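You operate a simulated robot arm through the tools that you are given. There is no shell and no other tool. Be economical: measure what you need, move in short steps, check, and stop when the job is done.

The job below is to be done with a simulated robot arm. You get a single attempt, and the scene is never put back.

JOB
Take the silver bowl and leave it on top of the yellow album.
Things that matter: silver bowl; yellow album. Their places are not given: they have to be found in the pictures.

Only the result counts: the job must be done as asked and must still hold three seconds after the hand-in. Knocking over, shifting, dropping, spilling or breaking anything else fails it.

ROBOT AND FRAMES
A 6-joint arm with a two-finger parallel gripper, fixed in place. Base frame: the origin is at the foot of the arm, x ahead of it, y to its left, z up; the work surface is at about z = 0. Units: cm, rad, N and s.
With the tool pointing down near the work surface it reaches from about 14 to 58 cm from the base axis. Its first joint turns from -1.152 to 1.152 rad. Payload 2.1 kg.
Tool frame: the origin (TCP) lies between the finger pads and is the grasp point; the fingertips stand 3 cm ahead of it; z points along the fingers, y is the line along which they close. Largest opening 9.4 cm; finger width 2.8, thickness 1; the body of the gripper, 5 by 9.6 cm, starts 5.5 cm behind the TCP.
Orientation is that of the tool frame in the base frame, as [roll, pitch, yaw] about the fixed x, y, z axes, in that order (R = Rz(yaw) Ry(pitch) Rx(roll)). With the fingers straight down and closing along the base's y, the tool's x points along the base's -x, its y along +y and its z along -z.

CONTROLS
- The arm moves only by the tool send_rows. Its argument "targets" is a list of rows, each a list of 3 entries, a list of its own where there are three numbers: the shift along the tool's x, y, z in units of 20 mm (1.0 is 20 mm), then the turn, a rotation vector about the tool's x, y, z in units of 6 degrees (1.0 is 6 degrees), then the gripper command, from -1 (fully open) to 1 (shut), values between in proportion. In form: [[[x, y, z], [rx, ry, rz], jaw], ...]. A call has 1 to 8 rows; each row shifts and turns the commanded pose from where the row before left it, along the tool's axes as they then stand. A call with a number of a shift or a turn outside -1 to 1 is refused whole. A row lasts 0.2 s, in which the tool goes at most 5 cm and 0.15 rad; a call with a longer step from one row to the next is refused whole, and so is a gripper value outside its range. Where a pose cannot be reached the arm comes as near as it can. A force on the tool above 40 N (or 10 N above the force at the start of the call, whichever is more), or a blocked arm, ends the call early, and 0.2 s more pass. The fingers move at their own pace (about 7.2 cm/s each) and stop on an object; they squeeze with about 35 N. The grip force told is the motor's: it shows also when the fingers shut on nothing. Time passes only in rows, and 0.2 s behind the last, so rows that do not move let the fingers close. It gives the time, the measured TCP pose, the force on the tool (base axes), the opening and the grip force at its end, in the units of the frame above (readings bear some noise).
- Cameras (640 x 400 px; columns grow to the right, rows downward): "scene" is fixed at [3.63, -35.4, 49.67]; the picture's right is [0.92, -0.40, 0.00], its down [-0.18, -0.41, -0.90] and it looks along [0.36, 0.82, -0.44] (base axes); focal length 327 px, centre (320, 200). "wrist" rides on the gripper at [7.6, 1.4, -10.3] in the tool frame; the picture's right is [-0.18, 0.98, 0.00], its down [-0.75, -0.14, -0.64] and it looks along [-0.63, -0.12, 0.77] (tool axes); focal length 243 px, centre (320, 200).
- snapshot(camera): a new picture of that camera. The clock stands still meanwhile.
- measure_at(camera, pixels): for up to 12 pixels [column, row] of the newest picture of that camera ("zoom" is the newest enlarged one), the place [x, y, z] in the base frame of the surface seen there, good to about 0.3 cm. The clock stands still meanwhile.
- zoom(camera, box): a new picture of the part [left, top, right, bottom] of that camera's present view, enlarged. The clock stands still meanwhile.
- hand_in(): hands the job in; it is judged then, once.

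Go step by step. Measure first, check grasps and placings, and put right what went wrong. The budget is 60 turns and 22 pictures, counting those below and the enlarged ones. Unless the task says otherwise, let go and move clear before handing in, and close with one line.

The tools are called by a JSON object that holds its "name" and its "arguments". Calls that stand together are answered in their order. send_rows: Moves the arm, as the interface text tells. Its arguments: {"type":"object","properties":{"targets":{"type":"array"}},"required":["targets"]} The other tools are called the same way: snapshot (camera) takes a picture; measure_at (camera, pixels) gives the place of the surface under pixels of a picture; zoom (camera, box) takes an enlarged picture of a part of a camera's view; hand_in () hands the job in.

At the start:

```text
t: 0.0
ee_pos: [31.13, 19.24, 32.44]
tcp_rot: [3.14, 0.002, 3.141]
force: [-0.5, 0.1, 0.0]
grip_width: 9.4
gripper_force: 0.1
```

scene: 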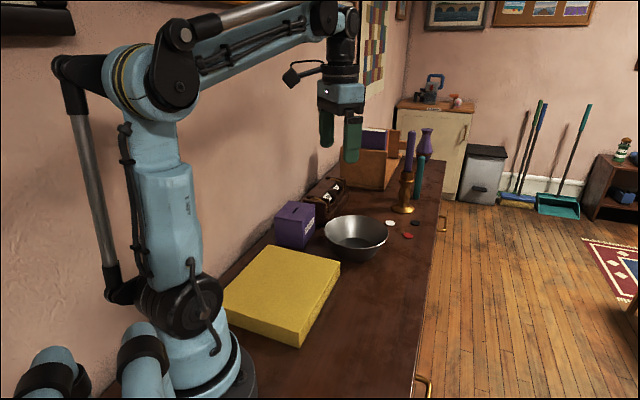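
wrist: 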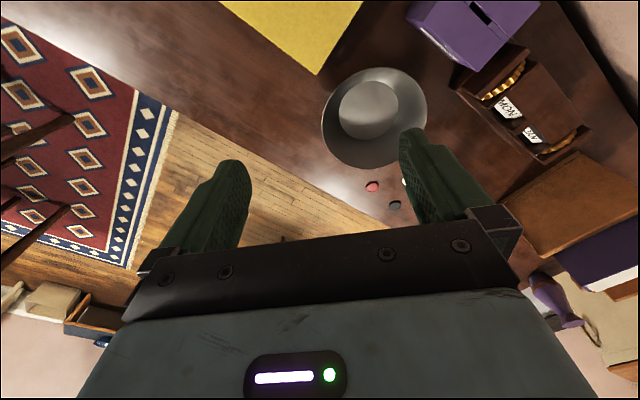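

The scene picture shows the silver bowl near (356,235) and the yellow album near (283,290). I will measure points on both.

{"name": "measure_at", "arguments": {"camera": "scene", "pixels": [[325, 231], [387, 231], [356, 217], [356, 247], [356, 240], [362, 259], [272, 246], [340, 264], [298, 325], [224, 291], [282, 285], [299, 346]]}}

{"name": "zoom", "arguments": {"camera": "scene", "box": [210, 180, 450, 350]}}

{"name": "measure_at", "arguments": {"camera": "wrist", "pixels": [[323, 118], [427, 100], [375, 68], [375, 168], [370, 105], [360, 1], [317, 74], [222, 1], [370, 125]]}}

```text
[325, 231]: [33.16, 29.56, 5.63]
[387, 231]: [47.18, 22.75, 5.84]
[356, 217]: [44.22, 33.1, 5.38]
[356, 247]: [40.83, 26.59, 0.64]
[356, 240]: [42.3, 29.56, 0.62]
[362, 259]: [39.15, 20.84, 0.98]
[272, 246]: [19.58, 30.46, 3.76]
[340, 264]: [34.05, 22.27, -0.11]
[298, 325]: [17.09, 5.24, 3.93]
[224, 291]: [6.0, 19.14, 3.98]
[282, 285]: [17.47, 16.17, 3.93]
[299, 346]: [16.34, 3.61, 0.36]
```

```text
2.35 times, centred on (330, 265) of scene
```

zoom: 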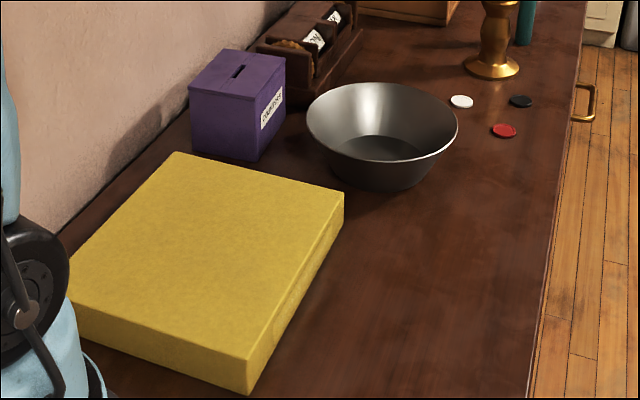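

```text
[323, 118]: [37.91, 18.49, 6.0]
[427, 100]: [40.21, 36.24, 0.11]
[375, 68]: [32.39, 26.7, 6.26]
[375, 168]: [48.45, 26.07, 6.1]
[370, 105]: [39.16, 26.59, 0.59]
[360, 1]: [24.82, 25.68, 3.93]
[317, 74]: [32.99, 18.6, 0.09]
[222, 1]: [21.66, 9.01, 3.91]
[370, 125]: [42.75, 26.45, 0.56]
```

The bowl's rim is about 16 cm wide, centred near (40.3, 26.2) at z≈6, so I must pinch the wall. I'll measure the wall slope, the chips and the album's corners.

{"name": "measure_at", "arguments": {"camera": "zoom", "pixels": [[330, 195], [345, 178], [385, 190], [433, 165], [445, 152], [456, 130], [504, 131], [462, 101], [343, 193], [177, 153], [370, 100], [370, 125]]}}

{"name": "measure_at", "arguments": {"camera": "wrist", "pixels": [[329, 115], [335, 113], [341, 111], [347, 109], [372, 187], [395, 204], [373, 160], [373, 150], [373, 142], [373, 135], [375, 75], [340, 150]]}}

```text
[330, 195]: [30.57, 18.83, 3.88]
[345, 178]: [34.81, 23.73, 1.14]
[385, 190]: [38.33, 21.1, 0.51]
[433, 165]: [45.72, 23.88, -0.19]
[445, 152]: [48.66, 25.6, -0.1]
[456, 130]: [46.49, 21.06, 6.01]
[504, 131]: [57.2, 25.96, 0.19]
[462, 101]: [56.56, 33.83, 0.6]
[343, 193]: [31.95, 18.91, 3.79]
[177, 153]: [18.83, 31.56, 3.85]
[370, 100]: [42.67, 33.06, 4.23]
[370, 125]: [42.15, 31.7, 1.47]
```

```text
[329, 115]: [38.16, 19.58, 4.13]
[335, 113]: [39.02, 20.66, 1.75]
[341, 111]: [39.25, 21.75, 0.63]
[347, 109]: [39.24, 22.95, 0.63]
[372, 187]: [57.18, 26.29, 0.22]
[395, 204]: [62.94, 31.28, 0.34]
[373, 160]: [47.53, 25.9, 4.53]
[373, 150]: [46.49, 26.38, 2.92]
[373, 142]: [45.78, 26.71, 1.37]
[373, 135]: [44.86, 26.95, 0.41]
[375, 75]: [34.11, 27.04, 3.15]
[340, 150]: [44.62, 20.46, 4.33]
```

The wall slopes about 29° from vertical (r≈8 at z=6, r≈5 at the base), and the album centre is about (18.7, 18.4) with its top at 3.9. I'll pinch the rim on the (+x,−y) side with a tool tilted to match, starting with the yaw and half-closed jaws.

{"name": "send_rows", "arguments": {"targets": [[[0, 0, 0], [0, 0, -0.9375], -0.1], [[0, 0, 0], [0, 0, -0.9375], -0.1], [[0, 0, 0], [0, 0, -0.9375], -0.1], [[0, 0, 0], [0, 0, -0.9375], -0.1], [[0, 0, 0], [0, 0, -0.9375], -0.1], [[0, 0, 0], [0, 0, -0.9375], -0.1], [[0, 0, 0], [0, 0, -0.9375], -0.1], [[0, 0, 0], [0, 0, -0.9375], -0.1]]}}

```text
t: 1.8
ee_pos: [31.16, 19.33, 32.37]
tcp_rot: [-3.141, 0.002, -2.355]
force: [0.3, -0.3, -0.1]
grip_width: 5.16
gripper_force: 0.0
```

Yaw is as wanted (−2.355) and opening is 5.16. Next I move above the pre-grasp point.

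{"name": "send_rows", "arguments": {"targets": [[[-0.714, -0.815, 0.7], [0, 0, 0], -0.1], [[-0.714, -0.815, 0.7], [0, 0, 0], -0.1], [[-0.714, -0.815, 0.7], [0, 0, 0], -0.1], [[-0.714, -0.815, 0.7], [0, 0, 0], -0.1], [[-0.714, -0.815, 0.7], [0, 0, 0], -0.1], [[-0.714, -0.815, 0.7], [0, 0, 0], -0.1], [[-0.714, -0.815, 0.7], [0, 0, 0], -0.1], [[-0.714, -0.815, 0.7], [0, 0, 0], -0.1]]}}

{"name": "send_rows", "arguments": {"targets": [[[0, 0, 0], [-0.93, 0, 0], -0.1], [[0, 0, 0], [-0.93, 0, 0], -0.1], [[0, 0, 0], [-0.93, 0, 0], -0.1], [[0, 0, 0], [-0.93, 0, 0], -0.1], [[0, 0, 0], [-0.93, 0, 0], -0.1]]}}

```text
t: 3.6
ee_pos: [48.67, 18.09, 21.27]
tcp_rot: [-3.141, 0.002, -2.356]
force: [0.0, -0.7, -0.3]
grip_width: 5.18
gripper_force: 0.0
```

```text
t: 4.8
ee_pos: [48.4, 18.17, 21.26]
tcp_rot: [2.655, 0.002, -2.356]
force: [0.4, 0.7, -0.9]
grip_width: 5.18
gripper_force: 0.0
```

Tilt is right (tool z leans inward). I move down to a pre-grasp 7 cm back along the tool axis and take a look.

{"name": "send_rows", "arguments": {"targets": [[[0, -0.409, 0.86], [0, 0, 0], -0.1], [[0, -0.409, 0.86], [0, 0, 0], -0.1], [[0, -0.409, 0.86], [0, 0, 0], -0.1], [[0, -0.409, 0.86], [0, 0, 0], -0.1], [[0, -0.409, 0.86], [0, 0, 0], -0.1], [[0, 0, 0], [0, 0, 0], -0.1]]}}

{"name": "snapshot", "arguments": {"camera": "wrist"}}

{"name": "zoom", "arguments": {"camera": "scene", "box": [260, 130, 460, 280]}}

```text
t: 6.2
ee_pos: [48.32, 18.47, 11.63]
tcp_rot: [2.654, 0.002, -2.357]
force: [0.0, 0.3, 0.7]
grip_width: 5.17
gripper_force: 0.1
```

```text
18 pictures are left
```

wrist: 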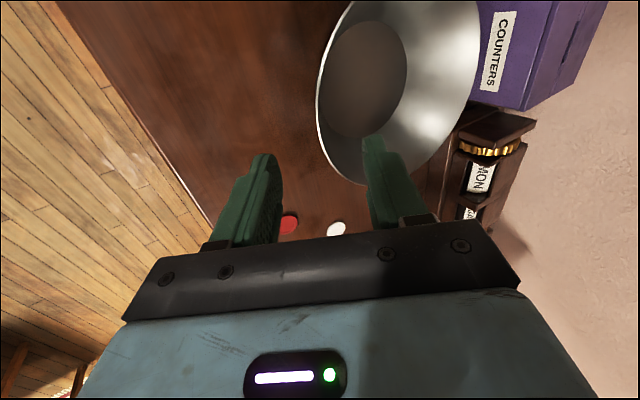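

```text
2.67 times, centred on (360, 205) of scene
```

zoom: 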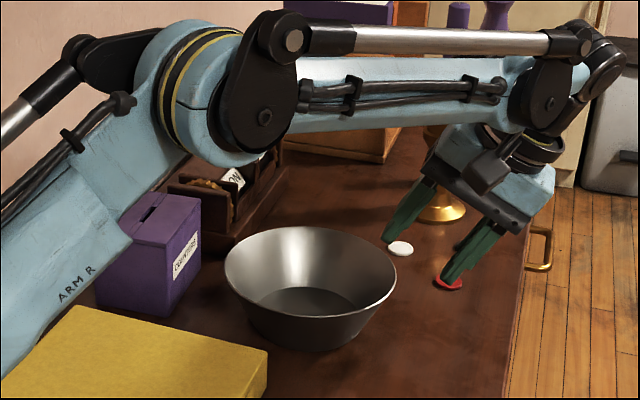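

The wrist view shows the bowl rim (left edge near (317,95), right lower near (370,185)). I'll re-measure the rim from here to refine the centre.

{"name": "measure_at", "arguments": {"camera": "wrist", "pixels": [[318, 100], [320, 70], [322, 130], [329, 153], [340, 170], [336, 30], [346, 8], [350, 165], [345, 150], [415, 172], [445, 143], [340, 140]]}}

```text
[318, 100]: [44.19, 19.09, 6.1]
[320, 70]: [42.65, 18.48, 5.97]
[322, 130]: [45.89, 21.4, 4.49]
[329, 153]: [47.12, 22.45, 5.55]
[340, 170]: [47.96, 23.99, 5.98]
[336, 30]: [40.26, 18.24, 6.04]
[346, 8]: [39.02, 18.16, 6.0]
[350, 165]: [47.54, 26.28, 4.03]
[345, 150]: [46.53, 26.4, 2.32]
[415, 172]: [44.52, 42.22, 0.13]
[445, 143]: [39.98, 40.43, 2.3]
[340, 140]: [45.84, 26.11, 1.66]
```

The rim fits a circle at (40.3, 26.3) with r≈8.1, so the approach line is right. I advance 7 cm along the tool axis.

{"name": "send_rows", "arguments": {"targets": [[[0.013, 0.01, 0.6], [0, 0, 0], -0.1], [[0.013, 0.01, 0.6], [0, 0, 0], -0.1], [[0.013, 0.01, 0.6], [0, 0, 0], -0.1], [[0.013, 0.01, 0.6], [0, 0, 0], -0.1], [[0.013, 0.01, 0.6], [0, 0, 0], -0.1], [[0, 0, 0.5], [0, 0, 0], -0.1], [[0, 0, 0], [0, 0, 0], -0.1]]}}

{"name": "snapshot", "arguments": {"camera": "wrist"}}

{"name": "zoom", "arguments": {"camera": "scene", "box": [290, 160, 450, 280]}}

```text
t: 7.8
ee_pos: [45.83, 20.79, 5.58]
tcp_rot: [2.656, 0.002, -2.355]
force: [1.0, 0.5, -0.2]
grip_width: 5.18
gripper_force: 0.0
```

```text
16 pictures are left
```

wrist: 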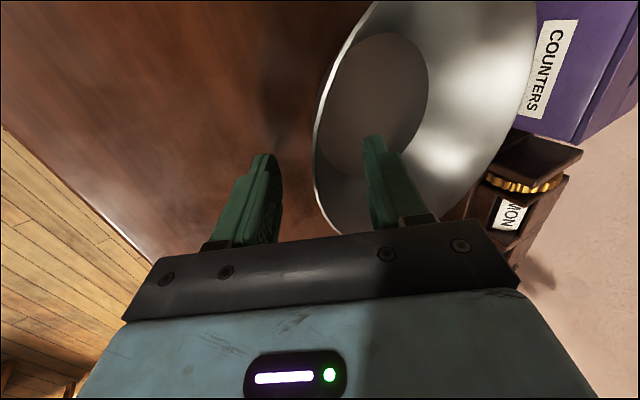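

```text
3.33 times, centred on (370, 220) of scene
```

zoom: 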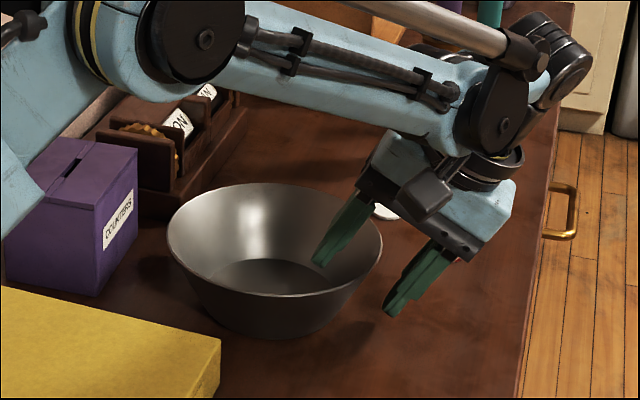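

The inner finger is inside the bowl and the outer one outside, straddling the wall. I close the jaws.

{"name": "send_rows", "arguments": {"targets": [[[0, 0, 0], [0, 0, 0], 0.3], [[0, 0, 0], [0, 0, 0], 0.6], [[0, 0, 0], [0, 0, 0], 0.8], [[0, 0, 0], [0, 0, 0], 1], [[0, 0, 0], [0, 0, 0], 1], [[0, 0, 0], [0, 0, 0], 1]]}}

{"name": "zoom", "arguments": {"camera": "scene", "box": [290, 160, 450, 280]}}

```text
t: 9.2
ee_pos: [45.83, 20.87, 5.8]
tcp_rot: [2.655, 0.001, -2.356]
force: [0.3, 1.9, 0.8]
grip_width: 0.96
gripper_force: 35.0
```

```text
3.33 times, centred on (370, 220) of scene
```

zoom: 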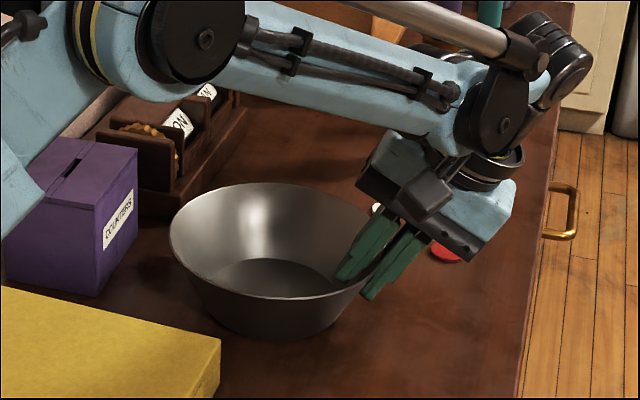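

Grip of 35 N at 0.96 cm on the wall. I lift straight up 8 cm.

{"name": "send_rows", "arguments": {"targets": [[[0, 0.12, -0.22], [0, 0, 0], 1], [[0, 0.25, -0.473], [0, 0, 0], 1], [[0, 0.25, -0.473], [0, 0, 0], 1], [[0, 0.25, -0.473], [0, 0, 0], 1], [[0, 0.25, -0.473], [0, 0, 0], 1], [[0, 0.25, -0.473], [0, 0, 0], 1], [[0, 0.25, -0.473], [0, 0, 0], 1], [[0, 0.25, -0.473], [0, 0, 0], 1]]}}

{"name": "zoom", "arguments": {"camera": "scene", "box": [250, 120, 450, 270]}}

{"name": "snapshot", "arguments": {"camera": "wrist"}}

```text
t: 11.0
ee_pos: [45.69, 20.72, 13.66]
tcp_rot: [2.654, 0.003, -2.358]
force: [0.3, -0.1, -1.3]
grip_width: 0.94
gripper_force: 34.6
```

```text
2.67 times, centred on (350, 195) of scene
```

zoom: 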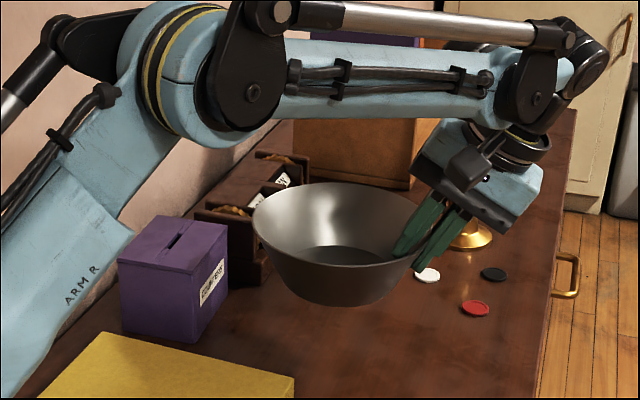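

```text
12 pictures are left
```

wrist: 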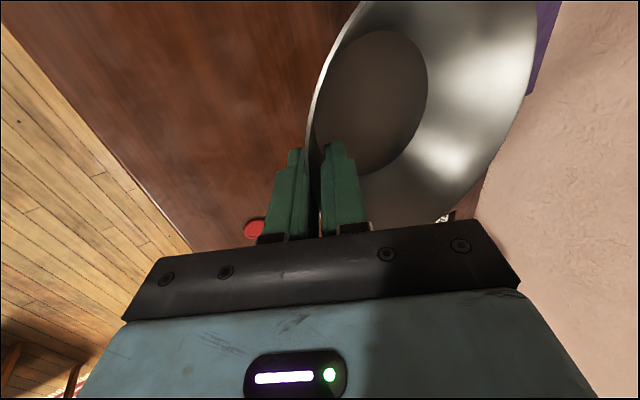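

The bowl hangs level and firm in the grip. I move first toward −y to stay clear of the purple box, then along −x toward the album.

{"name": "send_rows", "arguments": {"targets": [[[0.35, -0.308, -0.164], [0, 0, 0], 1], [[0.56, -0.494, -0.262], [0, 0, 0], 1], [[0.56, -0.494, -0.262], [0, 0, 0], 1], [[0.56, -0.494, -0.262], [0, 0, 0], 1], [[0.56, -0.494, -0.262], [0, 0, 0], 1], [[0.2, -0.182, -0.098], [0, 0, 0], 1], [[0.3, 0.265, 0.14], [0, 0, 0], 1], [[0.336, 0.297, 0.158], [0, 0, 0], 1]]}}

{"name": "send_rows", "arguments": {"targets": [[[0.5, 0.4415, 0.2344], [0, 0, 0], 1], [[0.5, 0.4415, 0.2344], [0, 0, 0], 1], [[0.5, 0.4415, 0.2344], [0, 0, 0], 1], [[0.5, 0.4415, 0.2344], [0, 0, 0], 1], [[0.5, 0.4415, 0.2344], [0, 0, 0], 1], [[0.5, 0.4415, 0.2344], [0, 0, 0], 1], [[0.5, 0.4415, 0.2344], [0, 0, 0], 1]]}}

```text
t: 12.8
ee_pos: [43.89, 12.71, 13.48]
tcp_rot: [2.655, 0.002, -2.355]
force: [-0.7, 0.4, -2.1]
grip_width: 0.93
gripper_force: 34.8
```

```text
t: 14.4
ee_pos: [34.13, 12.83, 13.54]
tcp_rot: [2.655, 0.002, -2.356]
force: [0.6, -0.3, -2.2]
grip_width: 0.96
gripper_force: 35.2
```

The bowl is still held, with 9.9 cm of −x left. I repeat the same move.

{"name": "send_rows", "arguments": {"targets": [[[0.5, 0.4415, 0.2344], [0, 0, 0], 1], [[0.5, 0.4415, 0.2344], [0, 0, 0], 1], [[0.5, 0.4415, 0.2344], [0, 0, 0], 1], [[0.5, 0.4415, 0.2344], [0, 0, 0], 1], [[0.5, 0.4415, 0.2344], [0, 0, 0], 1], [[0.5, 0.4415, 0.2344], [0, 0, 0], 1], [[0.5, 0.4415, 0.2344], [0, 0, 0], 1], [[0, 0, 0], [0, 0, 0], 1]]}}

{"name": "snapshot", "arguments": {"camera": "scene"}}

```text
t: 16.2
ee_pos: [24.13, 12.96, 13.55]
tcp_rot: [2.655, 0.001, -2.357]
force: [0.5, -0.4, -2.8]
grip_width: 0.92
gripper_force: 35.0
```

```text
11 pictures are left
```

scene: 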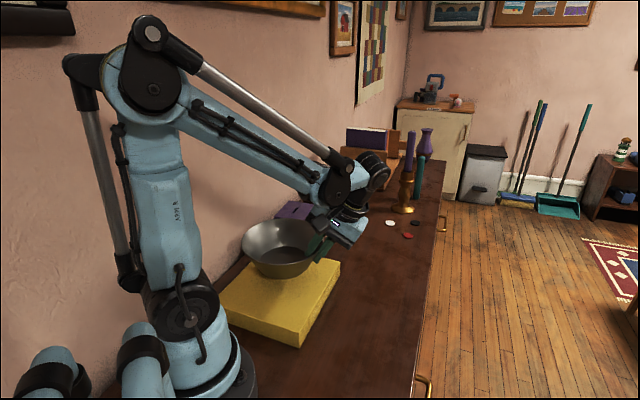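

The bowl is over the album. Contact should come at TCP z≈9.65, so I lower 3.3 cm first.

{"name": "send_rows", "arguments": {"targets": [[[0, -0.129, 0.243], [0, 0, 0], 1], [[0, -0.129, 0.243], [0, 0, 0], 1], [[0, -0.129, 0.243], [0, 0, 0], 1], [[0, -0.129, 0.243], [0, 0, 0], 1], [[0, -0.129, 0.243], [0, 0, 0], 1], [[0, -0.129, 0.243], [0, 0, 0], 1], [[0, 0, 0], [0, 0, 0], 1]]}}

{"name": "zoom", "arguments": {"camera": "scene", "box": [200, 200, 380, 350]}}

```text
t: 17.8
ee_pos: [24.12, 12.78, 10.33]
tcp_rot: [2.656, 0.004, -2.357]
force: [0.3, 0.2, -3.1]
grip_width: 0.95
gripper_force: 34.9
```

```text
2.67 times, centred on (290, 275) of scene
```

zoom: 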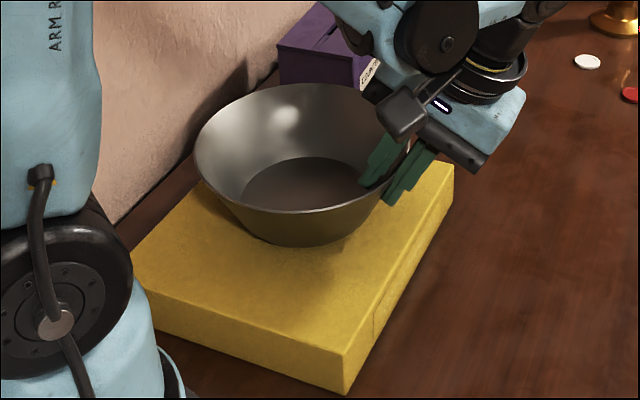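

Looks level and well over the album. I lower in 0.2 cm steps until the force shows contact.

{"name": "send_rows", "arguments": {"targets": [[[0, -0.047, 0.088], [0, 0, 0], 1], [[0, -0.047, 0.088], [0, 0, 0], 1], [[0, 0, 0], [0, 0, 0], 1]]}}

{"name": "send_rows", "arguments": {"targets": [[[0, -0.047, 0.088], [0, 0, 0], 1], [[0, 0, 0], [0, 0, 0], 1]]}}

```text
t: 18.6
ee_pos: [24.25, 12.86, 9.86]
tcp_rot: [2.655, 0.001, -2.356]
force: [-0.3, 0.3, -1.4]
grip_width: 0.95
gripper_force: 35.4
```

```text
t: 19.2
ee_pos: [24.23, 12.79, 9.5]
tcp_rot: [2.654, 0.003, -2.356]
force: [6.7, -3.8, 17.8]
grip_width: 0.94
gripper_force: 35.0
```

Contact is made (17.8 N up). I ease up 0.1 cm and open the jaws part-way.

{"name": "send_rows", "arguments": {"targets": [[[0, -0.023, -0.02], [0, 0, 0], 1], [[0, 0.023, -0.044], [0, 0, 0], 1], [[0, 0, 0], [0, 0, 0], 0.7], [[0, 0, 0], [0, 0, 0], 0.5], [[0, 0, 0], [0, 0, 0], 0.3], [[0, 0, 0], [0, 0, 0], 0.2], [[0, 0, 0], [0, 0, 0], 0.2]]}}

{"name": "zoom", "arguments": {"camera": "scene", "box": [200, 200, 380, 350]}}

{"name": "snapshot", "arguments": {"camera": "wrist"}}

```text
t: 20.8
ee_pos: [24.27, 12.83, 9.72]
tcp_rot: [2.654, 0.003, -2.354]
force: [0.4, 0.6, -0.1]
grip_width: 3.75
gripper_force: 0.0
```

```text
2.67 times, centred on (290, 275) of scene
```

zoom: 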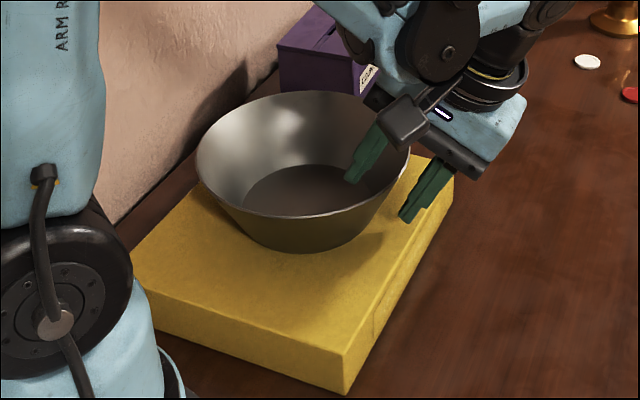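

```text
8 pictures are left
```

wrist: 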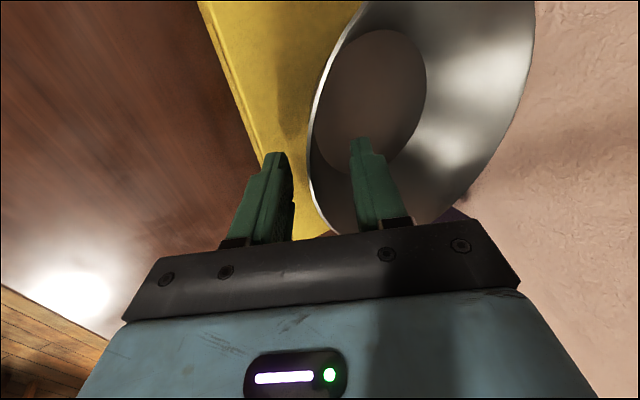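

The bowl sits flat on the album and both fingers are free of the wall. I back out along the tool axis.

{"name": "send_rows", "arguments": {"targets": [[[0, 0, -0.4], [0, 0, 0], 0.2], [[0, 0, -0.6], [0, 0, 0], 0.2], [[0, 0, -0.7], [0, 0, 0], 0.2], [[0, 0, -0.8], [0, 0, 0], 0.2], [[0, 0, -0.8], [0, 0, 0], 0.2], [[0, 0, -0.8], [0, 0, 0], 0.2], [[0, 0, -0.8], [0, 0, 0], 0.2], [[0, 0, 0], [0, 0, 0], 0.2]]}}

{"name": "snapshot", "arguments": {"camera": "scene"}}

{"name": "measure_at", "arguments": {"camera": "scene", "pixels": [[340, 264], [299, 346], [222, 296]]}}

```text
t: 22.6
ee_pos: [27.55, 9.53, 18.35]
tcp_rot: [2.655, 0.001, -2.356]
force: [-0.4, 0.5, 0.5]
grip_width: 3.78
gripper_force: 0.0
```

```text
7 pictures are left
```

scene: 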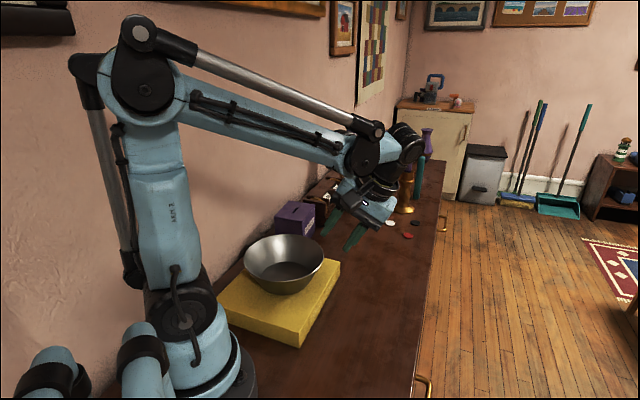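

```text
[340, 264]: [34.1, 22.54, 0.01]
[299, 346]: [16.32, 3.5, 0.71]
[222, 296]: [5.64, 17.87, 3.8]
```

The bowl rests level on the album, around (284,265), the album hasn't moved, and the gripper is clear. I'm handing in.

{"name": "hand_in", "arguments": {}}

```text
The job is handed in.
```

The silver bowl is sitting level on top of the yellow album; the gripper let go and backed clear before I handed in, and nothing else looked disturbed.
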